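You operate a simulated robot arm through the tools that you are given. There is no shell and no other tool. Be economical: measure what you need, move in short steps, check, and stop when the job is done.

The job below is to be done with a simulated robot arm. You get a single attempt, and the scene is never put back.

## Task
Plug the washer in, switch on and run a rinse to its end.
Fine: plug in before the switch goes on; dial back to off at the end.
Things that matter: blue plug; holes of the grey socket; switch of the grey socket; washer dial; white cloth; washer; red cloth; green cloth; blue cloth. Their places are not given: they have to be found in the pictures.

Only the result counts: the job must be done as asked and must still hold three seconds after the hand-in. Knocking over, shifting, dropping, spilling or breaking anything else fails it.

## Robot
A 6-joint arm with a two-finger parallel gripper, fixed in place. Base frame: the origin is at the foot of the arm, x ahead of it, y to its left, z up. Readings come in m, rad, newtons and seconds.
With the tool pointing down near the work surface it reaches from about 0.36 to 0.44 m from the base axis. Its first joint turns from -2.897 to 2.897 rad. Payload 3.91 kg.
Tool frame: the origin (TCP) lies between the finger pads and is the grasp point; the fingertips stand 0.03 m ahead of it; z points along the fingers, y is the line along which they close. The gripper opens to 0.11 m. The fingers are 0.02 m wide and 0.01 m thick; the gripper's body (0.048 by 0.112 m) begins 0.055 m behind the TCP.
Orientation is that of the tool frame in the base frame, as a unit quaternion [x, y, z, w]. With the fingers straight down and closing along the base's y, the tool's x points along the base's -x, its y along +y and its z along -z.

## Interface
- The arm moves only by the tool nudge_tool. Its argument "plan" is a list of rows, each an object of numbers (a shift or turn left out is 0, a gripper value left out holds the last): "wx", "wy", "wz": the turn, a rotation vector about the tool's x, y, z in units of 60 degrees (1.0 is 60 degrees); "tx", "ty", "tz": the shift along the tool's x, y, z in units of 500 mm (1.0 is 500 mm); "claw": the gripper command, from -1 (fully open) to 1 (shut), values between in proportion. In form: [{"wx": .., "wy": .., "wz": .., "tx": .., "ty": .., "tz": .., "claw": ..}, ...]. A call has 1 to 20 rows; each row is the pose to reach, as a shift and turn from the pose commanded when the call began, along the tool's axes at that moment. A call with a number of a shift or a turn outside -1 to 1 is refused whole. Rows are played at 5 a second. More than 0.05 m and 0.15 rad between two rows, or a gripper value outside its range, and nothing of the call is played. A pose out of reach is approached as far as the arm can. The call stops where the force on the tool passes 90 N (or 10 N more than at its start, if that is more) or the arm is blocked; 0.2 s more then pass. Each finger travels about 0.045 m/s and halts on what it meets, pressing with about 39 N; the grip force reading is that of the motor and also rises with nothing between the fingers. The clock runs only during rows and for 0.2 s after the last one: add rows that repeat a pose to give the fingers time. The reply holds the time, the measured pose of the TCP, the force on the tool along the base axes, the opening and the grip force, in the units named above and with some noise.
- Cameras (640 x 400 px; columns grow to the right, rows downward): "scene" is fixed at [0.0533, -0.6454, 1.3378]; the picture's right is [0.96, -0.27, 0.00], its down [-0.08, -0.28, -0.96] and it looks along [0.25, 0.92, -0.29] (base axes); focal length 374 px, centre (320, 200). "wrist" rides on the gripper at [-0.036, 0, -0.057] in the tool frame; the picture's right is [0.00, -1.00, 0.00], its down [0.97, 0.00, -0.24] and it looks along [0.24, 0.00, 0.97] (tool axes); focal length 218 px, centre (320, 200).
- snapshot(camera): a new picture of that camera. The clock stands still meanwhile.
- slide_trunk(by): slides the trunk up (or, below 0, down) by that many m; the arm rides with it, the base frame stays. It gives what a move gives, with no picture.
- pixel_to_xyz(camera, pixels): there is no depth. For up to 12 entries [column, row, z] of the newest picture of that camera ("zoom" is the newest enlarged one), the place [x, y] in the base frame at which the ray of that pixel passes the height z, good to about 0.003 m, but the place of the scene camera against the robot may be out by one fixed shift of up to 0.012 m in any direction. The clock stands still meanwhile.
- inspect(camera, box): a new picture of the part [left, top, right, bottom] of that camera's present view, enlarged. The clock stands still meanwhile.
- sign_off(): hands the job in; it is judged then, once.

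Work in short steps. Measure before you move; look again where a grasp or a placing could have gone wrong, and mend it. You have 80 turns and 46 pictures in all, those below and enlarged ones among them. Open the gripper and draw the arm clear of the work before you hand the job in, unless the task says otherwise; then end with one line.

The tools are called after ">>>" as name(argument=value, ...) on one line, values as JSON. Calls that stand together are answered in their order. nudge_tool: Moves the arm, as the interface text tells. Its arguments: {"type":"object","properties":{"plan":{"type":"array"}},"required":["plan"]} The other tools are called the same way: slide_trunk (by) slides the trunk up or down; snapshot (camera) takes a picture; pixel_to_xyz (camera, pixels) gives the place at which the rays of pixels pass given heights; inspect (camera, box) takes an enlarged picture of a part of a camera's view; sign_off () hands the job in.

At the start:

```text
clock: 0.0
position: [0.3046, 0.254, 1.247]
tcp_rot: [0.0, 1.0, 0.0, 0.0]
wrist_force: [-0.6, 0.8, -0.5]
gripper_width: 0.1101
gripper_force: 0.1
trunk travel left (down, up): [-0.5, 0.09]
```

scene: 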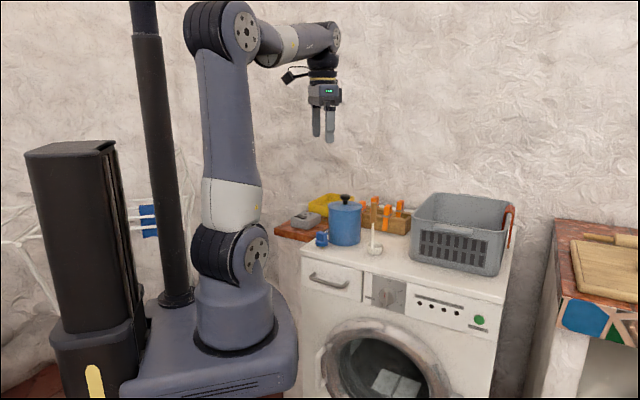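
wrist: 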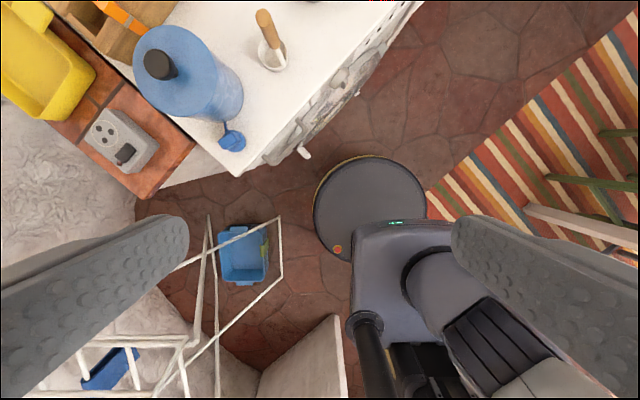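

I start by enlarging the area of the socket, plug and washer panel in the scene picture (socket near (305,220), blue plug near (322,240), dial near (385,295)).

>>> inspect(camera="scene", box=[260, 180, 420, 280])

>>> inspect(camera="scene", box=[290, 250, 530, 400])

>>> inspect(camera="wrist", box=[60, 80, 300, 230])

```text
4.00 times, centred on (340, 230) of scene
```

zoom: 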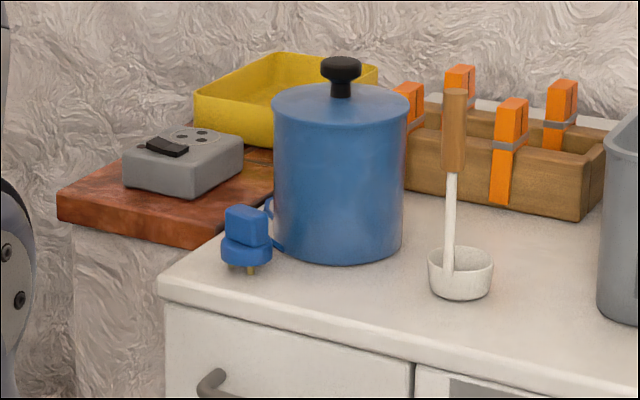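

```text
2.67 times, centred on (410, 325) of scene
```

zoom: 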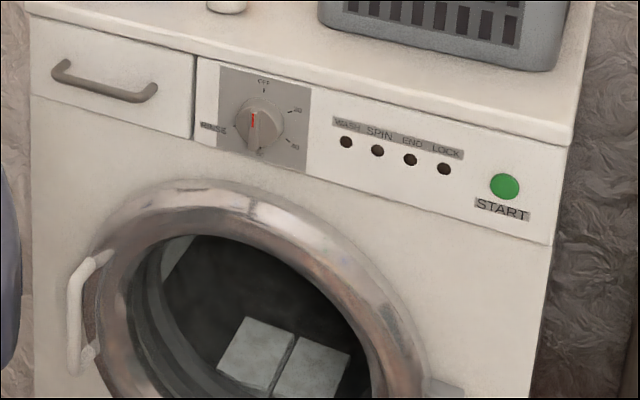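

```text
2.67 times, centred on (180, 155) of wrist
```

zoom: 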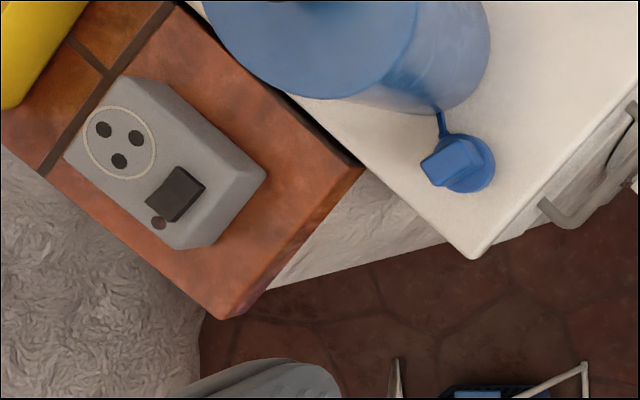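

I triangulate heights using the washer's front-left top corner (scene (300,250), wrist (238,176)), the socket's corner and the plug, at two heights each.

>>> pixel_to_xyz(camera="scene", pixels=[[300, 250, 0.7], [300, 250, 0.8], [300, 250, 0.9], [321, 233, 0.8], [321, 233, 0.9], [321, 233, 1.0], [304.5, 214.5, 0.8], [304.5, 214.5, 0.9], [304.5, 214.5, 1.0], [385, 297, 0.7], [385, 297, 0.8]])

>>> pixel_to_xyz(camera="wrist", pixels=[[238, 175, 0.7], [238, 175, 0.8], [238, 175, 0.9], [229, 140, 0.8], [229, 140, 0.9], [229, 140, 1.0], [125.5, 153, 0.8], [125.5, 153, 0.9], [125.5, 153, 1.0]])

```text
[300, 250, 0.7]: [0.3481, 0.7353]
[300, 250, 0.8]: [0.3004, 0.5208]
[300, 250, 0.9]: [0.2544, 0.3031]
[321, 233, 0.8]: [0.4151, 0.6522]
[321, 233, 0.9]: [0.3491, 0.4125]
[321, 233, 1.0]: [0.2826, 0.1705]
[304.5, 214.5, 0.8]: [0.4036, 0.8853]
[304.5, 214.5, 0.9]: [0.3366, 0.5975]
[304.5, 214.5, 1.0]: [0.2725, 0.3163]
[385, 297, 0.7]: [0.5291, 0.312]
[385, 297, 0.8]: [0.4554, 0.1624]
```

```text
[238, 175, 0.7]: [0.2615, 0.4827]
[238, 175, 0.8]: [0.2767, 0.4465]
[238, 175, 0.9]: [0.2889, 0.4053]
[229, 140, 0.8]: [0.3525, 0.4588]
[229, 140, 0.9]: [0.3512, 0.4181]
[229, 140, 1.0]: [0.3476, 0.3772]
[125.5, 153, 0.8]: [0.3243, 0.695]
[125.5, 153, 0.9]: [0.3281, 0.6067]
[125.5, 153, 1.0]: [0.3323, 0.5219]
```

Triangulation puts the washer top at z≈0.84 (corner about (0.28,0.43)), the plug top at about (0.35,0.415,0.90) and the switch at about (0.33,0.60,0.90). I move over the plug/socket region, still high, for a better wrist view.

>>> nudge_tool(plan=[{"tx": -0.01, "ty": 0.08, "tz": 0.02}, {"tx": -0.02, "ty": 0.16, "tz": 0.04}, {"tx": -0.03, "ty": 0.24, "tz": 0.06}, {"tx": -0.04, "ty": 0.32, "tz": 0.08}, {"tx": -0.04, "ty": 0.32, "tz": 0.08}])

>>> snapshot(camera="wrist")

```text
clock: 1.2
position: [0.3262, 0.4147, 1.2081]
tcp_rot: [-0.001, 1.0, 0.0, 0.0]
wrist_force: [-0.8, 0.9, -0.3]
gripper_width: 0.1099
gripper_force: 0.2
trunk travel left (down, up): [-0.5, 0.09]
```

```text
40 pictures are left
```

wrist: 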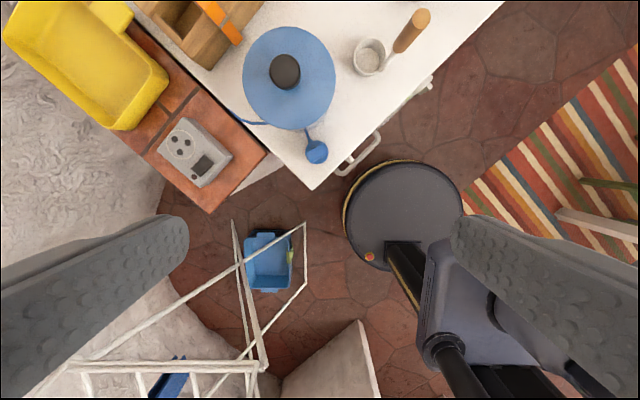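

Everything is visible now: socket at (195,152), plug at (316,152). I enlarge both.

>>> inspect(camera="wrist", box=[140, 100, 268, 180])

>>> pixel_to_xyz(camera="zoom", pixels=[[0, 0, 0.9], [640, 0, 0.9], [0, 400, 0.9], [640, 400, 0.9]])

>>> inspect(camera="wrist", box=[268, 110, 364, 170])

>>> pixel_to_xyz(camera="zoom", pixels=[[0, 0, 0.9], [640, 0, 0.9], [0, 400, 0.9], [640, 400, 0.9]])

```text
5.00 times, centred on (204, 140) of wrist
```

zoom: 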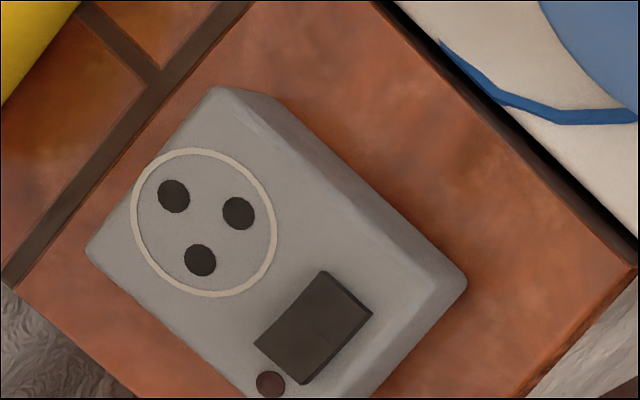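

```text
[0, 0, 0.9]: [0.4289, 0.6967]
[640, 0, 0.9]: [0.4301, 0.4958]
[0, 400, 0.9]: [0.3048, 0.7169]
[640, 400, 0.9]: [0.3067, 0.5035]
```

```text
6.67 times, centred on (316, 140) of wrist
```

zoom: 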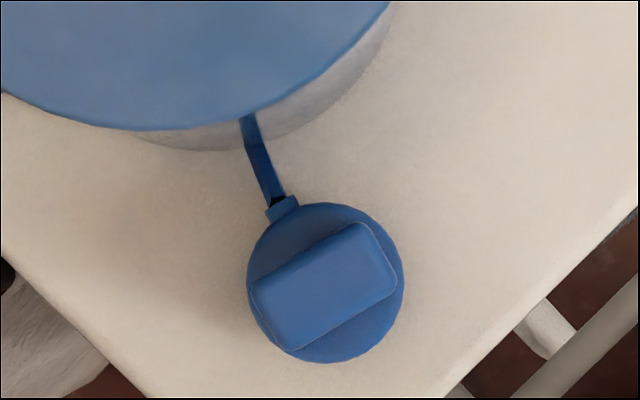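

```text
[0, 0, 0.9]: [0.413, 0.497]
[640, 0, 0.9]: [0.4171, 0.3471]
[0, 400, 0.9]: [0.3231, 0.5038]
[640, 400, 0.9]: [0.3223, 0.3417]
```

The plug's grip block is about 30 x 18 mm with the pot close on its cord side, so I'll close along the long 30 mm axis. I look closely at plug's pins in the scene picture.

>>> inspect(camera="scene", box=[302, 220, 350, 250])

```text
13.33 times, centred on (326, 235) of scene
```

zoom: 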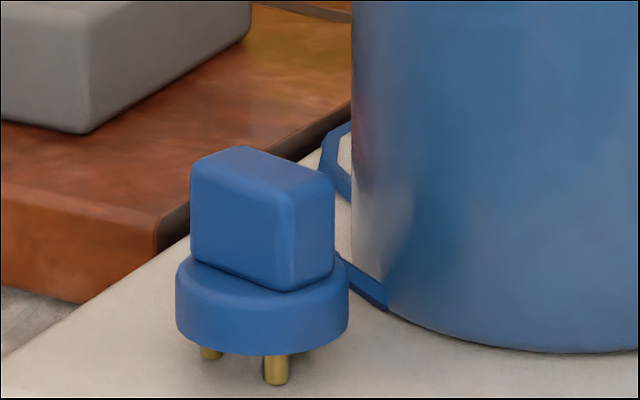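

Two brass pins are seen at (276,381) and (211,356) of the enlargement. I compute their places at surface height, and those of the block's top corners.

>>> pixel_to_xyz(camera="zoom", pixels=[[276, 380, 0.842], [211, 356, 0.842], [192, 166, 0.9], [240, 148, 0.9], [334, 178, 0.9], [285, 194, 0.9], [192, 166, 0.89], [240, 148, 0.89], [334, 178, 0.89], [285, 194, 0.89], [262, 325, 0.857], [262, 275, 0.867]])

>>> inspect(camera="wrist", box=[268, 110, 364, 170])

>>> pixel_to_xyz(camera="zoom", pixels=[[250, 287, 0.895], [360, 222, 0.895], [397, 288, 0.895], [290, 350, 0.895], [325, 283, 0.865], [325, 283, 0.895], [280, 207, 0.865]])

```text
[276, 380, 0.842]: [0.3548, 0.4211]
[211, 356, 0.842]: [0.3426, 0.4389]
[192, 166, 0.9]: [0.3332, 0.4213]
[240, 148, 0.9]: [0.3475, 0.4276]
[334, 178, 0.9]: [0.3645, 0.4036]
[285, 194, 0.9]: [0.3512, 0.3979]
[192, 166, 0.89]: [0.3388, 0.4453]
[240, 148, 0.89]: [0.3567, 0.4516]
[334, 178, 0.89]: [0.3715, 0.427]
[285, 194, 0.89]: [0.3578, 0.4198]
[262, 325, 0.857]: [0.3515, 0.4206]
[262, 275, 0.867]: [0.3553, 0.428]
```

```text
6.67 times, centred on (316, 140) of wrist
```

zoom: 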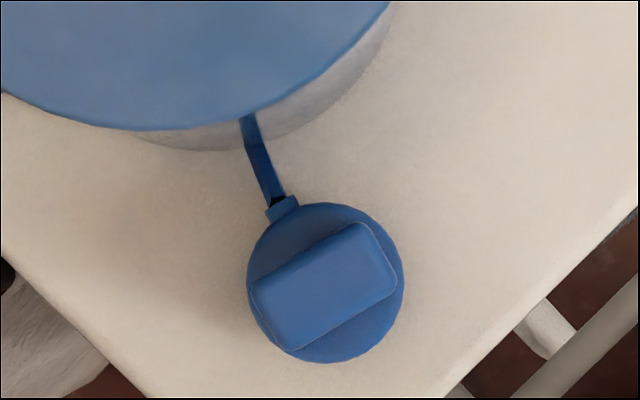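

```text
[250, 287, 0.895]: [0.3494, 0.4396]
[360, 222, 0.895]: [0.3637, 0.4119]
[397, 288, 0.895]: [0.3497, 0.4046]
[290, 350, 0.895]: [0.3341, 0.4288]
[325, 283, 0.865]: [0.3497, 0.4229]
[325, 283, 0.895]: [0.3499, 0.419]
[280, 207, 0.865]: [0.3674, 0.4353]
```

Plug block: centre about (0.350,0.421), top z≈0.896, long axis at about -57°, pin pair opposite the cord, single pin on the cord side; this matches the socket with the single hole facing away from the switch. I measure the pot for clearance and the socket features.

>>> pixel_to_xyz(camera="wrist", pixels=[[243, 78, 0.97], [336, 78, 0.97], [289, 27, 0.97], [289, 130, 0.97], [304, 128, 0.97], [174.6, 139.2, 0.9], [187.6, 142.6, 0.9], [180, 152, 0.9], [202.6, 165.4, 0.905], [194, 177, 0.9]])

>>> inspect(camera="scene", box=[280, 200, 344, 240])

>>> inspect(camera="scene", box=[270, 60, 366, 120])

```text
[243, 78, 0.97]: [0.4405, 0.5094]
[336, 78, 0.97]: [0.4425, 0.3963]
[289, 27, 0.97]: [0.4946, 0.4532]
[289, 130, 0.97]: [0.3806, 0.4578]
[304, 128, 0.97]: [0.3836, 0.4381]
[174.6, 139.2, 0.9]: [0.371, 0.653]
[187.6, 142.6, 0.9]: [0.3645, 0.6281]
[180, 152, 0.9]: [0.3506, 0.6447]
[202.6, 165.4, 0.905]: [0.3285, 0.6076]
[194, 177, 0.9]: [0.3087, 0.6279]
```

```text
10.00 times, centred on (312, 220) of scene
```

zoom: 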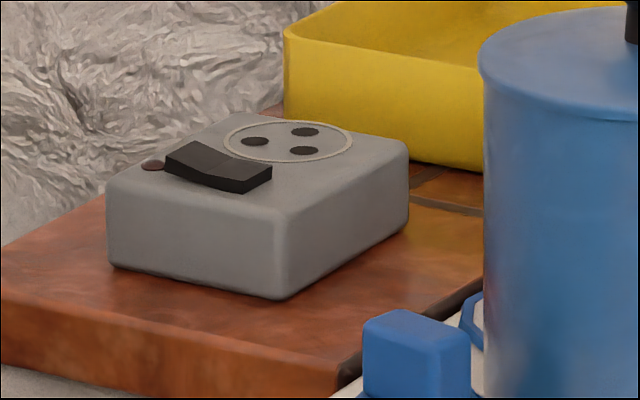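

```text
6.67 times, centred on (318, 90) of scene
```

zoom: 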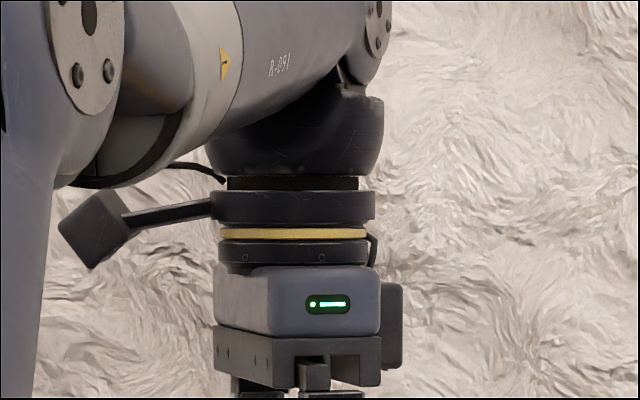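

The wrist camera housing sticks out on the +x side and would meet the pot lid (only 38 mm from the plug centre), so I turn the tool the other way round (-147° yaw) at this height.

>>> nudge_tool(plan=[{"wz": 0.14}, {"wz": 0.28}, {"wz": 0.42}, {"wz": 0.56}, {"wz": 0.7}, {"wz": 0.84}, {"wz": 0.98}, {"wz": 0.98}])

>>> nudge_tool(plan=[{"wz": 0.14}, {"wz": 0.28}, {"wz": 0.42}, {"wz": 0.56}, {"wz": 0.7}, {"wz": 0.84}, {"wz": 0.98}, {"wz": 0.98}])

>>> nudge_tool(plan=[{"wz": 0.14, "claw": -0.2}, {"wz": 0.28}, {"wz": 0.42}, {"wz": 0.49}, {"wz": 0.49}, {"wz": 0.49}])

```text
clock: 3.0
position: [0.3257, 0.414, 1.2076]
tcp_rot: [0.492, 0.871, 0.0, 0.0]
wrist_force: [-0.3, 0.8, 0.5]
gripper_width: 0.1102
gripper_force: 0.0
trunk travel left (down, up): [-0.5, 0.09]
```

```text
clock: 4.8
position: [0.3403, 0.4052, 1.2067]
tcp_rot: [0.854, 0.521, 0.0, 0.0]
wrist_force: [0.4, -0.2, 0.0]
gripper_width: 0.1101
gripper_force: 0.0
out of reach, approached as far as the arm can: row 7, 8
trunk travel left (down, up): [-0.5, 0.09]
```

```text
clock: 6.2
position: [0.4469, 0.2446, 1.191]
tcp_rot: [0.942, 0.334, -0.003, -0.018]
wrist_force: [0.4, 0.3, 0.0]
gripper_width: 0.066
gripper_force: 0.0
out of reach, approached as far as the arm can: row 1, 2, 3, 4, 5, 6
trunk travel left (down, up): [-0.5, 0.09]
```

The wrist cannot turn that far at this azimuth (limit hit). I go back and instead approach with y at 123°, tilting the tool about its y axis to lean the camera away from the pot.

>>> nudge_tool(plan=[{"wz": -0.14}, {"wz": -0.28}, {"wz": -0.42}, {"wz": -0.56}, {"wz": -0.7}, {"wz": -0.84}, {"wz": -0.98}, {"wz": -0.98}])

>>> nudge_tool(plan=[{"wz": -0.14}, {"wz": -0.28}, {"wz": -0.42}, {"wz": -0.56}, {"wz": -0.7}, {"wz": -0.84}, {"wz": -0.98}, {"wz": -0.98}])

>>> nudge_tool(plan=[{"wz": -0.14}, {"wz": -0.28}, {"wz": -0.42}, {"wz": -0.56}, {"wz": -0.7}, {"wz": -0.84}, {"wz": -0.98}, {"wz": -0.98}])

```text
clock: 8.0
position: [0.4471, 0.2457, 1.1899]
tcp_rot: [0.655, 0.755, 0.007, -0.017]
wrist_force: [0.4, -0.8, -0.1]
gripper_width: 0.066
gripper_force: 0.1
trunk travel left (down, up): [-0.5, 0.09]
```

```text
clock: 9.8
position: [0.4478, 0.2445, 1.1901]
tcp_rot: [0.202, 0.979, 0.013, -0.012]
wrist_force: [0.3, -0.6, 0.7]
gripper_width: 0.0659
gripper_force: 0.1
trunk travel left (down, up): [-0.5, 0.09]
```

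```text
clock: 11.6
position: [0.4473, 0.2452, 1.1911]
tcp_rot: [-0.306, 0.952, 0.019, -0.003]
wrist_force: [0.2, 0.1, 0.7]
gripper_width: 0.0661
gripper_force: 0.0
trunk travel left (down, up): [-0.5, 0.09]
```

Yaw is now right (y at 125.6°), with a slight stray tilt. I correct it, tilt 15° away from the pot and move over the plug at z≈1.08.

>>> nudge_tool(plan=[{"tx": -0.006, "ty": 0.065, "tz": 0.03, "wx": 0.006, "wy": -0.042, "wz": 0.007}, {"tx": -0.012, "ty": 0.13, "tz": 0.06, "wx": 0.012, "wy": -0.083, "wz": 0.014}, {"tx": -0.018, "ty": 0.196, "tz": 0.1, "wx": 0.018, "wy": -0.125, "wz": 0.021}, {"tx": -0.024, "ty": 0.26, "tz": 0.14, "wx": 0.024, "wy": -0.167, "wz": 0.028}, {"tx": -0.03, "ty": 0.325, "tz": 0.18, "wx": 0.03, "wy": -0.208, "wz": 0.035}, {"tx": -0.036, "ty": 0.392, "tz": 0.238, "wx": 0.036, "wy": -0.25, "wz": 0.043}, {"tx": -0.036, "ty": 0.392, "tz": 0.238, "wx": 0.036, "wy": -0.25, "wz": 0.043}])

>>> snapshot(camera="wrist")

```text
clock: 13.2
position: [0.3468, 0.4204, 1.0768]
tcp_rot: [-0.279, 0.951, 0.04, 0.128]
wrist_force: [-0.2, 0.0, -0.3]
gripper_width: 0.0659
gripper_force: 0.0
trunk travel left (down, up): [-0.5, 0.09]
```

```text
33 pictures are left
```

wrist: 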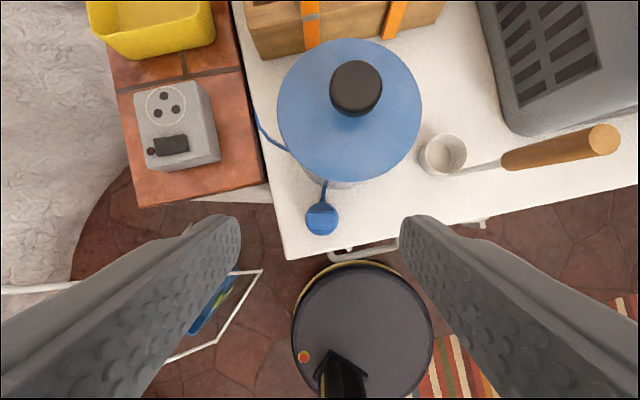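

Pose is right (y at 122.8°, tilt 15°). I enlarge the plug at (322,218) to refine place and angle.

>>> inspect(camera="wrist", box=[290, 180, 354, 240])

>>> pixel_to_xyz(camera="zoom", pixels=[[0, 0, 0.896], [640, 0, 0.896], [0, 400, 0.896], [320, 200, 0.896], [320, 200, 0.873]])

>>> inspect(camera="wrist", box=[128, 80, 224, 180])

>>> pixel_to_xyz(camera="wrist", pixels=[[163.5, 96, 0.896], [176, 108, 0.896], [158, 113, 0.896], [308, 217, 0.896], [335, 217, 0.896]])

```text
6.67 times, centred on (322, 210) of wrist
```

zoom: 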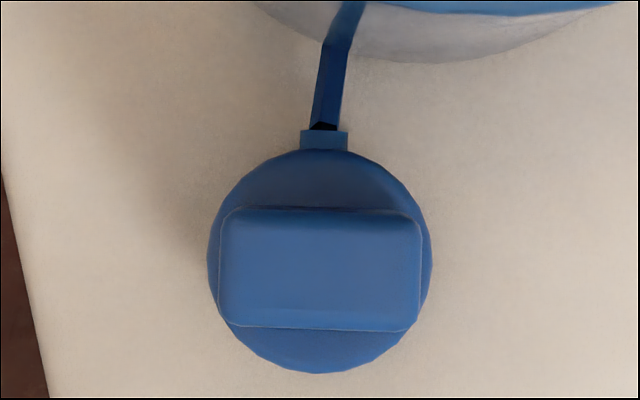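

```text
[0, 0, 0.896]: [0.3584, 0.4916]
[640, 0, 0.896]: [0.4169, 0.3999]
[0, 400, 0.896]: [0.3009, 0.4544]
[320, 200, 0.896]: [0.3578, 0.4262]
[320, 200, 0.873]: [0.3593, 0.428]
```

```text
4.00 times, centred on (176, 130) of wrist
```

zoom: 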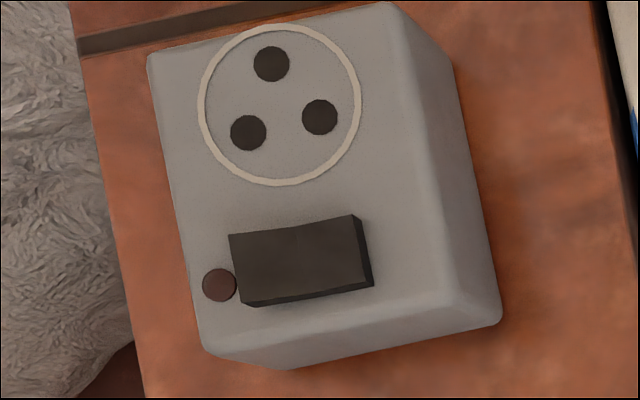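

```text
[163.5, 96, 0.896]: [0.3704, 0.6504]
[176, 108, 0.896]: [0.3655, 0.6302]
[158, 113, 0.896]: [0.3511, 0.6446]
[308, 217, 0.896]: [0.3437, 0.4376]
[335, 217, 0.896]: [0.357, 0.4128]
```

Block centre is (0.3485,0.4205) with the long axis 2° off the fingers' line. I correct the yaw and come down vertically to about z=0.93.

>>> nudge_tool(plan=[{"tx": 0.021, "ty": -0.001, "tz": 0.07, "wz": 0.033}, {"tx": 0.042, "ty": -0.002, "tz": 0.14, "wz": 0.033}, {"tx": 0.063, "ty": -0.0025, "tz": 0.21, "wz": 0.033}, {"tx": 0.085, "ty": -0.003, "tz": 0.281, "wz": 0.033}, {"tx": 0.085, "ty": -0.003, "tz": 0.281, "wz": 0.033}])

>>> snapshot(camera="wrist")

```text
clock: 14.4
position: [0.3446, 0.4164, 0.9309]
tcp_rot: [-0.261, 0.956, 0.042, 0.126]
wrist_force: [0.0, 0.0, -0.3]
gripper_width: 0.0659
gripper_force: 0.0
trunk travel left (down, up): [-0.5, 0.09]
```

```text
30 pictures are left
```

wrist: 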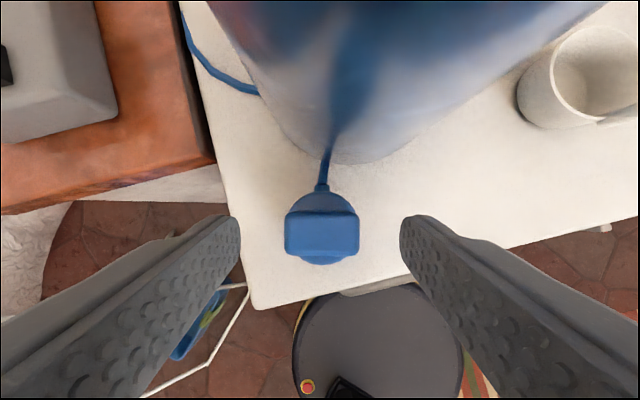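

Block is centred between fingers (cols 237 and 402, block at 321). I go down to z≈0.908 and close.

>>> nudge_tool(plan=[{"tx": 0.006, "ty": 0.001, "tz": 0.022}, {"tx": 0.0125, "ty": 0.002, "tz": 0.0443}, {"tx": 0.0125, "ty": 0.002, "tz": 0.0443}, {"tx": 0.0125, "ty": 0.002, "tz": 0.0443, "claw": 1}, {"tx": 0.0125, "ty": 0.002, "tz": 0.0443}, {"tx": 0.0125, "ty": 0.002, "tz": 0.0443}, {"tx": 0.0125, "ty": 0.002, "tz": 0.0443}, {"tx": 0.0125, "ty": 0.002, "tz": 0.0443}])

>>> snapshot(camera="wrist")

```text
clock: 16.2
position: [0.3418, 0.4187, 0.9087]
tcp_rot: [-0.262, 0.956, 0.042, 0.125]
wrist_force: [0.6, -1.1, -0.1]
gripper_width: 0.0333
gripper_force: 39.0
trunk travel left (down, up): [-0.5, 0.09]
```

```text
29 pictures are left
```

wrist: 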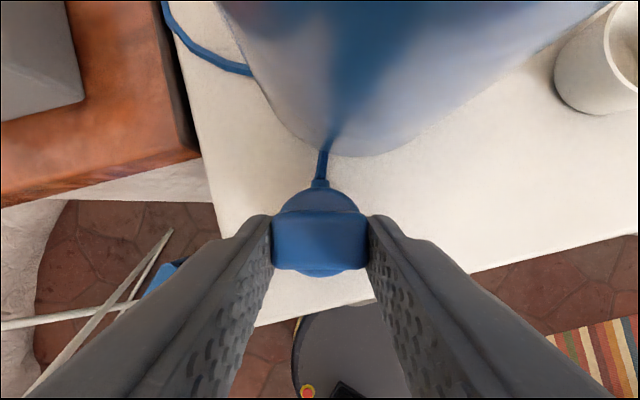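

Gripped at 33 mm opening. I lift straight up by 0.09 m and check from the scene camera.

>>> nudge_tool(plan=[{"tx": -0.0157, "ty": 0.001, "tz": -0.0579}, {"tx": -0.0314, "ty": 0.002, "tz": -0.1158}, {"tx": -0.047, "ty": 0.0026, "tz": -0.1736}, {"tx": -0.047, "ty": 0.0026, "tz": -0.1736}])

>>> inspect(camera="scene", box=[280, 180, 360, 230])

```text
clock: 17.2
position: [0.3428, 0.4175, 0.997]
tcp_rot: [-0.261, 0.956, 0.042, 0.125]
wrist_force: [0.4, 0.0, -0.8]
gripper_width: 0.0329
gripper_force: 38.9
trunk travel left (down, up): [-0.5, 0.09]
```

```text
8.00 times, centred on (320, 205) of scene
```

zoom: 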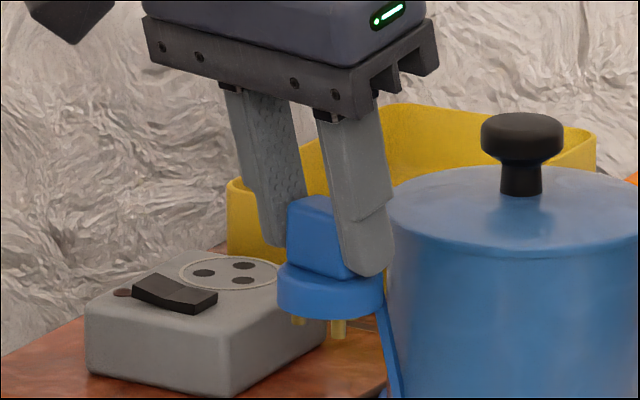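

The plug hangs level with two pins on the near side. I turn yaw about the vertical by +18° to match the socket and move to the near side of the socket for a look at the holes.

>>> nudge_tool(plan=[{"tx": -0.0284, "ty": 0.0793, "tz": -0.003, "wx": -0.02, "wy": 0.001, "wz": -0.073}, {"tx": -0.0568, "ty": 0.1587, "tz": -0.006, "wx": -0.04, "wy": 0.002, "wz": -0.146}, {"tx": -0.0852, "ty": 0.238, "tz": -0.009, "wx": -0.06, "wy": 0.0035, "wz": -0.219}, {"tx": -0.1136, "ty": 0.3174, "tz": -0.012, "wx": -0.08, "wy": 0.0045, "wz": -0.2926}, {"tx": -0.1136, "ty": 0.3174, "tz": -0.012, "wx": -0.08, "wy": 0.0045, "wz": -0.2926}])

>>> snapshot(camera="wrist")

```text
clock: 18.4
position: [0.3065, 0.5827, 1.0211]
tcp_rot: [-0.41, 0.902, 0.061, 0.118]
wrist_force: [0.1, -1.5, -0.4]
gripper_width: 0.033
gripper_force: 39.5
trunk travel left (down, up): [-0.5, 0.09]
```

```text
27 pictures are left
```

wrist: 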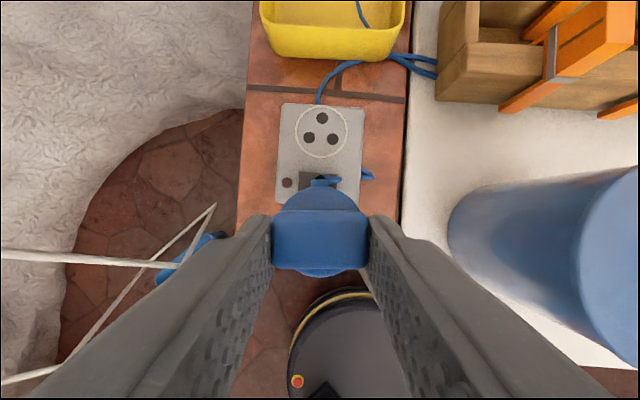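

The socket is aligned nearly square in view (holes at (322,117), (309,138), (333,139)). I enlarge it for precise hole places.

>>> inspect(camera="wrist", box=[272, 95, 368, 155])

>>> pixel_to_xyz(camera="zoom", pixels=[[0, 0, 0.896], [640, 0, 0.896], [0, 400, 0.896], [640, 400, 0.896], [320, 200, 0.896], [320, 200, 0.886], [320, 200, 0.906]])

```text
6.67 times, centred on (320, 125) of wrist
```

zoom: 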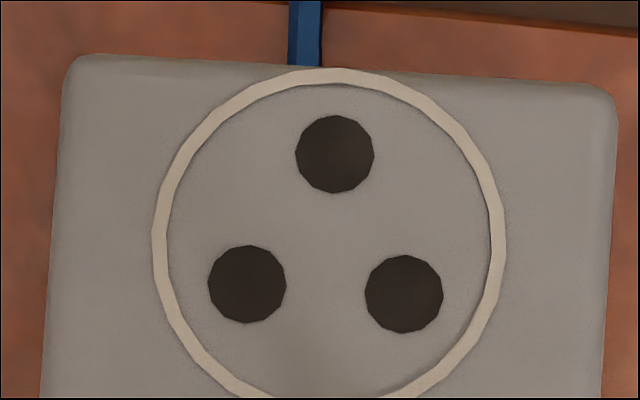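

```text
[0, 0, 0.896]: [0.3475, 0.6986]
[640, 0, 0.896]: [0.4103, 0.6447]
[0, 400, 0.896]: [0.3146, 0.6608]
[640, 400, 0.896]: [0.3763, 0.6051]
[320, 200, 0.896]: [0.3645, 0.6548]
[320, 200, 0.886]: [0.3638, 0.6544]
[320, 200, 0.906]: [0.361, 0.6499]
```

Working the rays from three wrist views gives the hole centre at (0.3635,0.6497), socket top z≈0.887, and the tool must turn -3.6° in yaw. I enlarge the held plug to find its offset from the TCP.

>>> inspect(camera="wrist", box=[256, 170, 384, 290])

>>> inspect(camera="scene", box=[260, 170, 340, 230])

```text
3.33 times, centred on (320, 230) of wrist
```

zoom: 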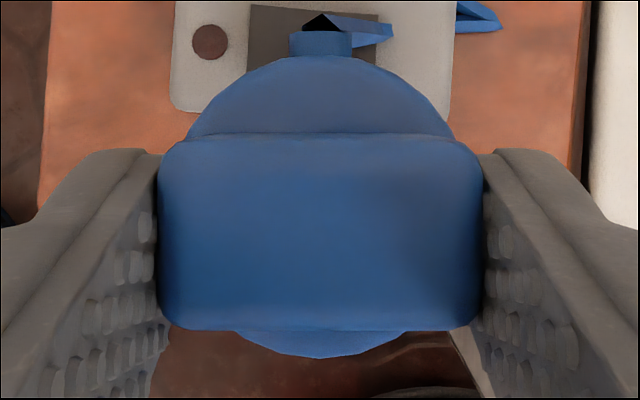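

```text
6.67 times, centred on (300, 200) of scene
```

zoom: 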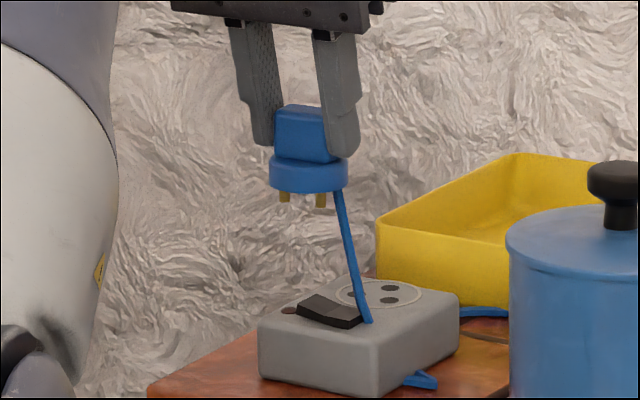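

The plug centre sits 7.8 mm on the cord side of the TCP, centred between the fingers. I turn -3.6°, move over the holes and lower to z≈0.971 (pins about 15 mm above the socket).

>>> nudge_tool(plan=[{"tx": -0.0773, "ty": 0.0016, "tz": 0.0211, "wx": 0.0158, "wy": -0.0008, "wz": 0.0578}, {"tx": -0.1546, "ty": 0.0032, "tz": 0.0422, "wx": 0.0158, "wy": -0.0008, "wz": 0.0578}, {"tx": -0.1546, "ty": 0.0032, "tz": 0.0422, "wx": 0.0158, "wy": -0.0008, "wz": 0.0578}, {"tx": -0.1283, "ty": 0.0019, "tz": 0.1385, "wx": 0.0158, "wy": -0.0008, "wz": 0.0578}, {"tx": -0.1283, "ty": 0.0019, "tz": 0.1385, "wx": 0.0158, "wy": -0.0008, "wz": 0.0578}])

>>> inspect(camera="scene", box=[282, 190, 346, 230])

>>> snapshot(camera="wrist")

```text
clock: 19.6
position: [0.3594, 0.643, 0.9706]
tcp_rot: [-0.381, 0.915, 0.058, 0.119]
wrist_force: [0.7, 0.3, -1.1]
gripper_width: 0.0331
gripper_force: 38.8
trunk travel left (down, up): [-0.5, 0.09]
```

```text
10.00 times, centred on (314, 210) of scene
```

zoom: 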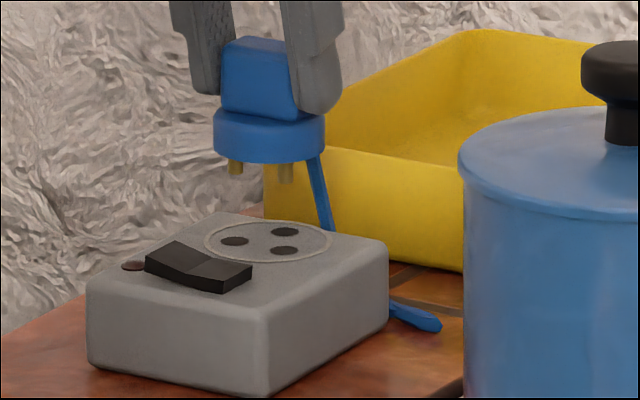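

```text
22 pictures are left
```

wrist: 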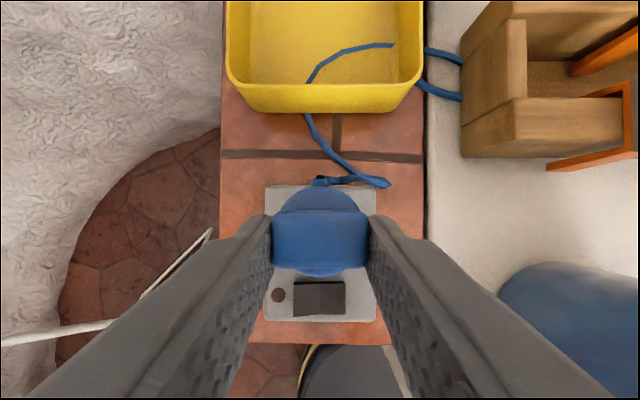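

Pins are vertically above the holes in the scene picture ((235,174)/(235,241), (286,182)/(284,250)). I lower straight by 20 mm in small steps and read force.

>>> nudge_tool(plan=[{"tx": 0.0026, "tz": 0.0096}, {"tx": 0.0052, "tz": 0.0193}, {"tx": 0.0079, "tz": 0.0289}, {"tx": 0.0105, "ty": -0.0005, "tz": 0.0385}, {"tx": 0.0105, "ty": -0.0005, "tz": 0.0385}])

>>> inspect(camera="scene", box=[282, 190, 346, 230])

```text
clock: 20.8
position: [0.3594, 0.6426, 0.9515]
tcp_rot: [-0.382, 0.915, 0.058, 0.119]
wrist_force: [0.6, 0.2, -0.7]
gripper_width: 0.033
gripper_force: 39.4
trunk travel left (down, up): [-0.5, 0.09]
```

```text
10.00 times, centred on (314, 210) of scene
```

zoom: 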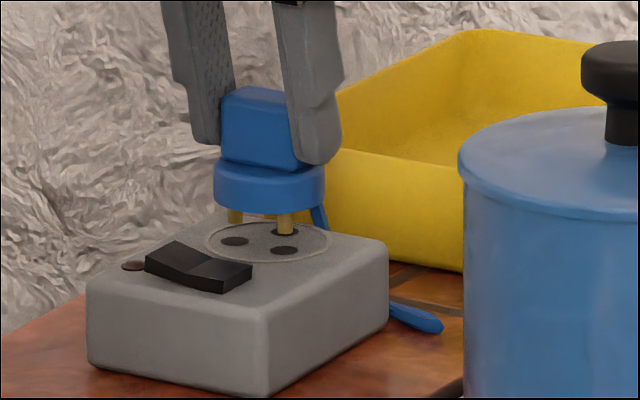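

Pins are about 6 mm above the holes. I continue down 12 mm.

>>> nudge_tool(plan=[{"tx": 0.0016, "tz": 0.0058}, {"tx": 0.0032, "tz": 0.0116}, {"tx": 0.0047, "tz": 0.0173}, {"tx": 0.0063, "tz": 0.0231}, {"tx": 0.0063, "tz": 0.0231}])

>>> inspect(camera="scene", box=[282, 190, 346, 230])

```text
clock: 22.0
position: [0.3597, 0.6426, 0.9426]
tcp_rot: [-0.381, 0.915, 0.058, 0.119]
wrist_force: [0.7, -0.6, 0.6]
gripper_width: 0.0331
gripper_force: 39.3
trunk travel left (down, up): [-0.5, 0.09]
```

```text
10.00 times, centred on (314, 210) of scene
```

zoom: 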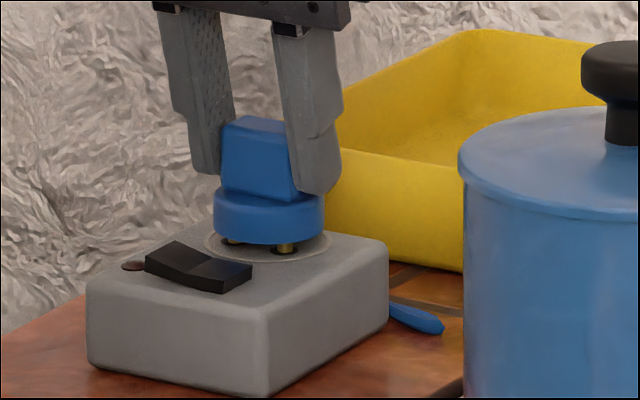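

Pins are going into the holes with no side force. I continue down until the flange seats, watching the force.

>>> nudge_tool(plan=[{"tx": 0.001, "tz": 0.0038}, {"tx": 0.0021, "tz": 0.0077}, {"tx": 0.0032, "tz": 0.0115}, {"tx": 0.0042, "tz": 0.0154}, {"tx": 0.0052, "tz": 0.0193}, {"tx": 0.0052, "tz": 0.0193}])

>>> inspect(camera="scene", box=[282, 190, 346, 230])

```text
clock: 23.4
position: [0.3577, 0.6422, 0.9335]
tcp_rot: [-0.381, 0.914, 0.06, 0.122]
wrist_force: [0.3, 1.5, 21.0]
gripper_width: 0.0328
gripper_force: 39.3
trunk travel left (down, up): [-0.5, 0.09]
```

```text
10.00 times, centred on (314, 210) of scene
```

zoom: 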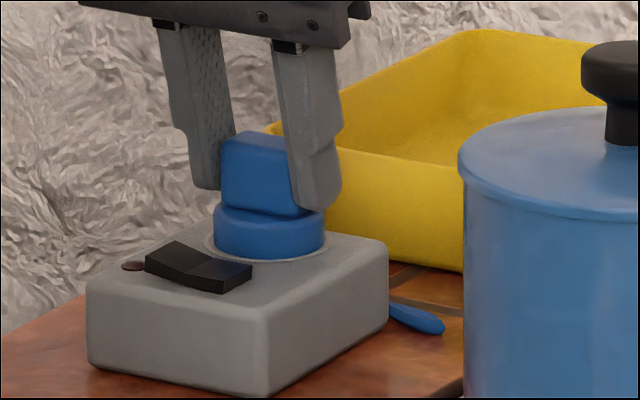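

The flange looks flush and 21 N is felt. I press 3 mm more to make sure it is seated, then open the fingers.

>>> nudge_tool(plan=[{"tx": 0.0008, "tz": 0.0029}, {"tx": 0.0016, "tz": 0.0058}, {"tx": 0.0016, "tz": 0.0058}])

```text
clock: 24.2
position: [0.359, 0.6427, 0.9312]
tcp_rot: [-0.381, 0.914, 0.061, 0.122]
wrist_force: [1.4, 4.1, 30.5]
gripper_width: 0.0335
gripper_force: 39.1
trunk travel left (down, up): [-0.5, 0.09]
```

Firmly seated (30 N). I ease off, open the fingers, and retreat along the tool axis.

>>> nudge_tool(plan=[{"tx": -0.0012, "tz": -0.0046}, {"tx": -0.0012, "tz": -0.0046, "claw": -0.2}, {"tx": -0.0012, "tz": -0.0046}, {"tx": -0.0012, "tz": -0.0046}, {"tx": -0.0012, "tz": -0.0046}, {"tz": -0.05}, {"tz": -0.12}, {"tz": -0.2}, {"tz": -0.2}])

>>> snapshot(camera="wrist")

```text
clock: 26.2
position: [0.3404, 0.6243, 1.0233]
tcp_rot: [-0.382, 0.915, 0.058, 0.119]
wrist_force: [0.0, 0.4, -0.8]
gripper_width: 0.0662
gripper_force: 0.2
trunk travel left (down, up): [-0.5, 0.09]
```

```text
18 pictures are left
```

wrist: 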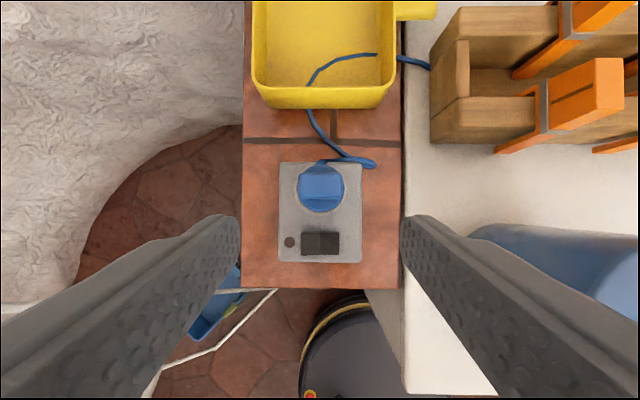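

The plug sits in the socket. Now the switch at (320,243): I enlarge it in both views to see which half stands up.

>>> inspect(camera="scene", box=[290, 210, 314, 225])

>>> inspect(camera="wrist", box=[272, 220, 368, 280])

```text
16.00 times, centred on (302, 218) of scene
```

zoom: 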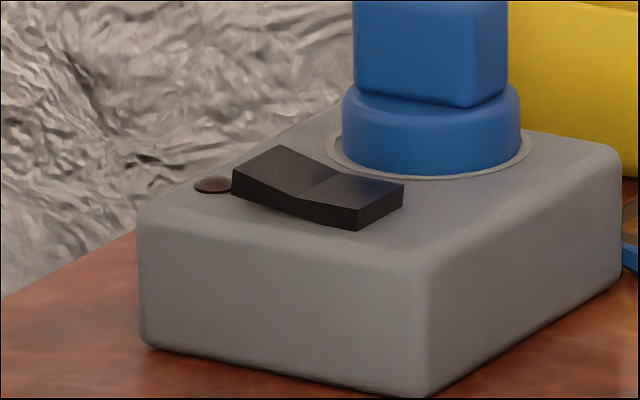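

```text
6.67 times, centred on (320, 250) of wrist
```

zoom: 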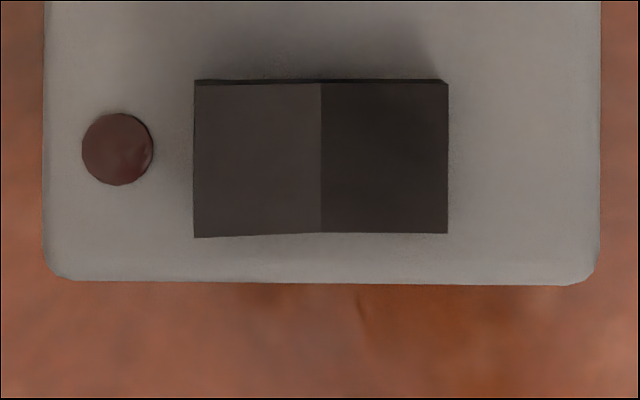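

The left half (by the lamp) stands up, the right half is down, so I press the left half. I close the fingers and hover at z≈0.945 over a point 11 mm left of the switch's centre, about (0.3214,0.6235).

>>> nudge_tool(plan=[{"tx": 0.02, "ty": 0.0226, "claw": 1}, {"tx": 0.02, "ty": 0.0226, "tz": 0.02}, {"tx": 0.03, "ty": 0.0226, "tz": 0.04}, {"tx": 0.04, "ty": 0.0226, "tz": 0.08}, {"tx": 0.0644, "ty": 0.0226, "tz": 0.1452}, {"tx": 0.0644, "ty": 0.0226, "tz": 0.1452}])

>>> inspect(camera="scene", box=[282, 195, 330, 225])

>>> inspect(camera="wrist", box=[240, 150, 400, 250])

```text
clock: 27.6
position: [0.3227, 0.6236, 0.9444]
tcp_rot: [-0.381, 0.915, 0.057, 0.12]
wrist_force: [0.4, 0.2, 0.6]
gripper_width: 0.0
gripper_force: 37.5
trunk travel left (down, up): [-0.5, 0.09]
```

```text
13.33 times, centred on (306, 210) of scene
```

zoom: 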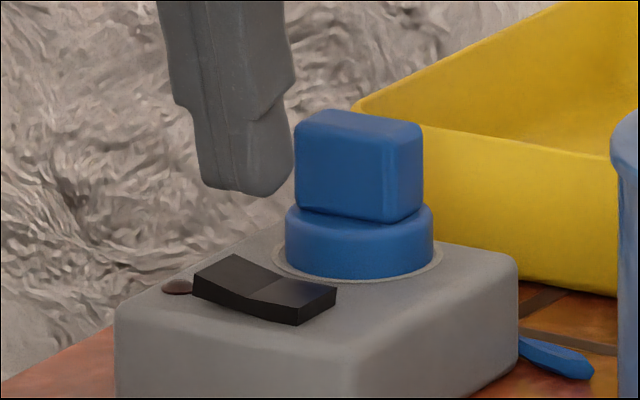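

```text
4.00 times, centred on (320, 200) of wrist
```

zoom: 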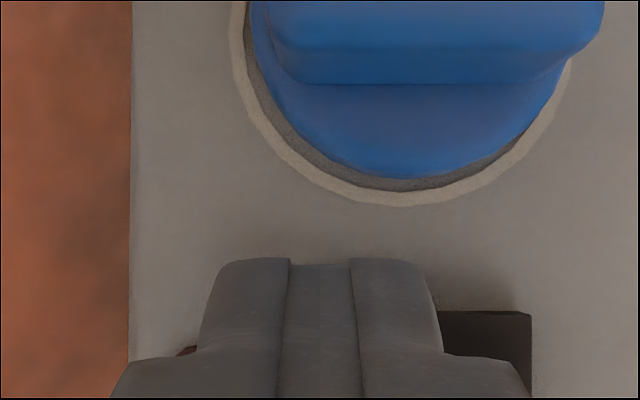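

The tip is about 20 mm above the switch. I shift 3 mm toward the switch centre and lower 20 mm.

>>> nudge_tool(plan=[{"tx": 0.0021, "ty": -0.006, "tz": 0.0077}, {"tx": 0.0042, "ty": -0.006, "tz": 0.0154}, {"tx": 0.0063, "ty": -0.006, "tz": 0.0231}, {"tx": 0.0084, "ty": -0.006, "tz": 0.0308}, {"tx": 0.0105, "ty": -0.006, "tz": 0.0385}, {"tx": 0.0105, "ty": -0.006, "tz": 0.0385}])

```text
clock: 29.0
position: [0.3239, 0.6212, 0.9254]
tcp_rot: [-0.381, 0.915, 0.058, 0.12]
wrist_force: [-0.9, 0.9, 1.9]
gripper_width: 0.0
gripper_force: 37.7
trunk travel left (down, up): [-0.5, 0.09]
```

Barely any force yet (1.9 N). I go on down in 1.5 mm steps.

>>> nudge_tool(plan=[{"tx": 0.0008, "tz": 0.0029}, {"tx": 0.0016, "tz": 0.0058}, {"tx": 0.0024, "tz": 0.0087}, {"tx": 0.0032, "tz": 0.0116}, {"tx": 0.0032, "tz": 0.0116}])

>>> inspect(camera="scene", box=[282, 195, 330, 225])

```text
clock: 30.2
position: [0.3252, 0.6211, 0.9242]
tcp_rot: [-0.381, 0.914, 0.061, 0.123]
wrist_force: [-3.5, 1.5, 35.0]
gripper_width: 0.0
gripper_force: 38.1
trunk travel left (down, up): [-0.5, 0.09]
```

```text
13.33 times, centred on (306, 210) of scene
```

zoom: 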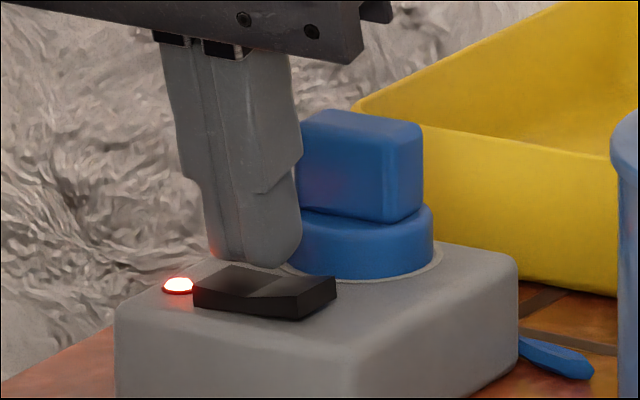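

The lamp is lit red: the switch is on. I retract up and swing across above the washer's front toward the dial, leaving the plug and pot well below.

>>> nudge_tool(plan=[{"tx": -0.021, "tz": -0.0773}, {"tx": -0.042, "tz": -0.155}, {"tx": -0.0628, "tz": -0.232}, {"tx": -0.0138, "ty": -0.0708, "tz": -0.266}, {"tx": 0.0352, "ty": -0.1416, "tz": -0.3}, {"tx": 0.0842, "ty": -0.2124, "tz": -0.333}, {"tx": 0.133, "ty": -0.283, "tz": -0.367}, {"tx": 0.182, "ty": -0.354, "tz": -0.401}, {"tx": 0.2314, "ty": -0.4248, "tz": -0.4346}, {"tx": 0.2314, "ty": -0.4248, "tz": -0.4346}])

```text
clock: 32.4
position: [0.3604, 0.3504, 1.096]
tcp_rot: [-0.381, 0.915, 0.058, 0.119]
wrist_force: [0.6, -0.3, -0.5]
gripper_width: 0.0
gripper_force: 37.6
trunk travel left (down, up): [-0.5, 0.09]
```

Next I lower in front of the washer to about (0.38,0.12,0.98) while tilting 35° more toward the panel, for a close view of the dial.

>>> nudge_tool(plan=[{"tx": 0.058, "ty": -0.059, "tz": 0.0235, "wy": -0.097}, {"tx": 0.116, "ty": -0.118, "tz": 0.047, "wy": -0.194}, {"tx": 0.1745, "ty": -0.177, "tz": 0.0705, "wy": -0.291}, {"tx": 0.2327, "ty": -0.236, "tz": 0.094, "wy": -0.389}, {"tx": 0.291, "ty": -0.295, "tz": 0.1175, "wy": -0.486}, {"tx": 0.349, "ty": -0.354, "tz": 0.141, "wy": -0.583}, {"tx": 0.349, "ty": -0.354, "tz": 0.141, "wy": -0.583, "claw": -0.2}, {"tx": 0.349, "ty": -0.354, "tz": 0.141, "wy": -0.583}, {"tx": 0.349, "ty": -0.354, "tz": 0.141, "wy": -0.583}, {"tx": 0.349, "ty": -0.354, "tz": 0.141, "wy": -0.583}])

>>> snapshot(camera="wrist")

```text
clock: 34.6
position: [0.3809, 0.1208, 0.9795]
tcp_rot: [-0.346, 0.837, 0.169, 0.389]
wrist_force: [0.5, -0.7, 0.1]
gripper_width: 0.0658
gripper_force: 0.0
trunk travel left (down, up): [-0.5, 0.09]
```

```text
12 pictures are left
```

wrist: 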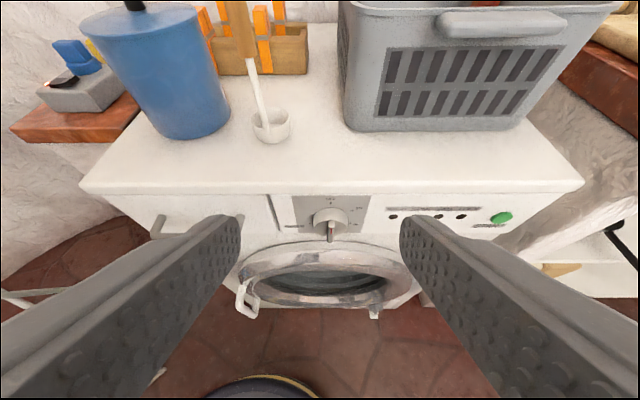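

The panel is ahead: dial at (330,217), green START at (501,218). I enlarge this strip.

>>> inspect(camera="wrist", box=[270, 180, 390, 255])

```text
5.33 times, centred on (330, 218) of wrist
```

zoom: 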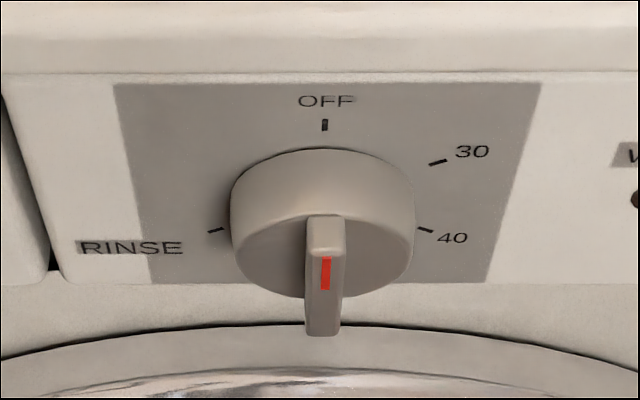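

Dial found: OFF 0°, 30 at 60°, 40 at 120°, RINSE at -120° with the red mark at OFF; its axis meets the panel at about (0.4925,0.2165,0.774). I turn the tool to horizontal at a standoff about 0.11 m before the panel and see whether the arm reaches.

>>> nudge_tool(plan=[{"tx": 0.0537, "ty": -0.0057, "tz": 0.0638, "wy": -0.1326}, {"tx": 0.1074, "ty": -0.0114, "tz": 0.1276, "wy": -0.2652}, {"tx": 0.1612, "ty": -0.017, "tz": 0.1914, "wy": -0.3978}, {"tx": 0.2149, "ty": -0.0227, "tz": 0.2552, "wy": -0.5304}, {"tx": 0.2686, "ty": -0.0284, "tz": 0.319, "wy": -0.663}, {"tx": 0.2686, "ty": -0.0284, "tz": 0.319, "wy": -0.663}])

```text
clock: 35.8
position: [0.552, 0.1252, 0.8599]
tcp_rot: [-0.264, 0.647, 0.291, 0.654]
wrist_force: [-24.8, -12.8, 44.1]
gripper_width: 0.0601
gripper_force: 0.1
out of reach, approached as far as the arm can: row 2, 3, 4, 5
trunk travel left (down, up): [-0.5, 0.09]
stopped in row 5: the force on the tool passed its limit (the readings are from after the stop); the commanded pose is now the measured one
```

The pose was out of reach and the arm strayed to a contact near the washer's top edge. I check in the scene picture before backing off.

>>> snapshot(camera="scene")

```text
10 pictures are left
```

scene: 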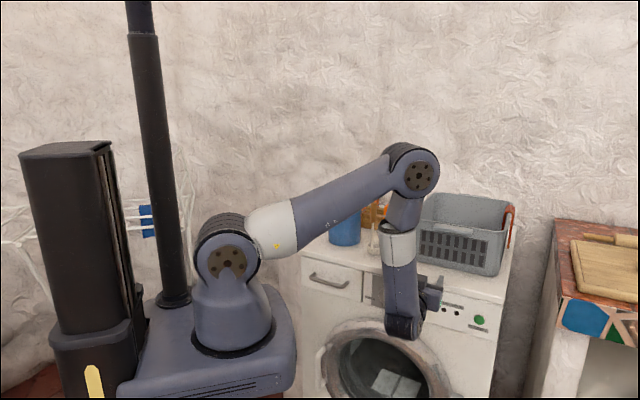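

The basket, pot and others look unmoved; the fingers touch the washer's top edge only. The wrist was too close to the shoulder, so I raise the trunk fully (0.09), which lifts the tool off and gives room.

>>> slide_trunk(by=0.09)

```text
clock: 37.0
position: [0.5523, 0.1286, 0.9412]
tcp_rot: [-0.265, 0.654, 0.289, 0.647]
wrist_force: [0.6, 0.6, -0.3]
gripper_width: 0.0657
gripper_force: 0.0
trunk travel left (down, up): [-0.59, 0.0]
```

Free of contact now. Limit seems to be the wrist bend, which a lower shoulder eases; I retreat to the earlier 50°-tilt pose first, then lower the trunk.

>>> nudge_tool(plan=[{"tx": -0.0285, "ty": 0.0379, "tz": -0.0393, "wy": 0.11}, {"tx": -0.057, "ty": 0.0757, "tz": -0.0787, "wy": 0.22}, {"tx": -0.0855, "ty": 0.1136, "tz": -0.118, "wy": 0.33}, {"tx": -0.114, "ty": 0.1515, "tz": -0.1573, "wy": 0.44}, {"tx": -0.1425, "ty": 0.1893, "tz": -0.1967, "wy": 0.55}, {"tx": -0.171, "ty": 0.2272, "tz": -0.236, "wy": 0.66}, {"tx": -0.171, "ty": 0.2272, "tz": -0.236, "wy": 0.66}])

```text
clock: 38.6
position: [0.3905, 0.1191, 1.03]
tcp_rot: [-0.348, 0.834, 0.182, 0.388]
wrist_force: [-0.3, 0.3, 0.3]
gripper_width: 0.0659
gripper_force: 0.1
out of reach, approached as far as the arm can: row 1, 2
trunk travel left (down, up): [-0.59, 0.0]
```

Pose reached. I lower the trunk by 0.32, keeping about 0.12 m in front of the panel.

>>> slide_trunk(by=-0.32)

```text
clock: 41.8
position: [0.3915, 0.118, 0.7097]
tcp_rot: [-0.348, 0.834, 0.182, 0.388]
wrist_force: [0.2, -0.4, 0.0]
gripper_width: 0.0659
gripper_force: 0.0
trunk travel left (down, up): [-0.27, 0.32]
```

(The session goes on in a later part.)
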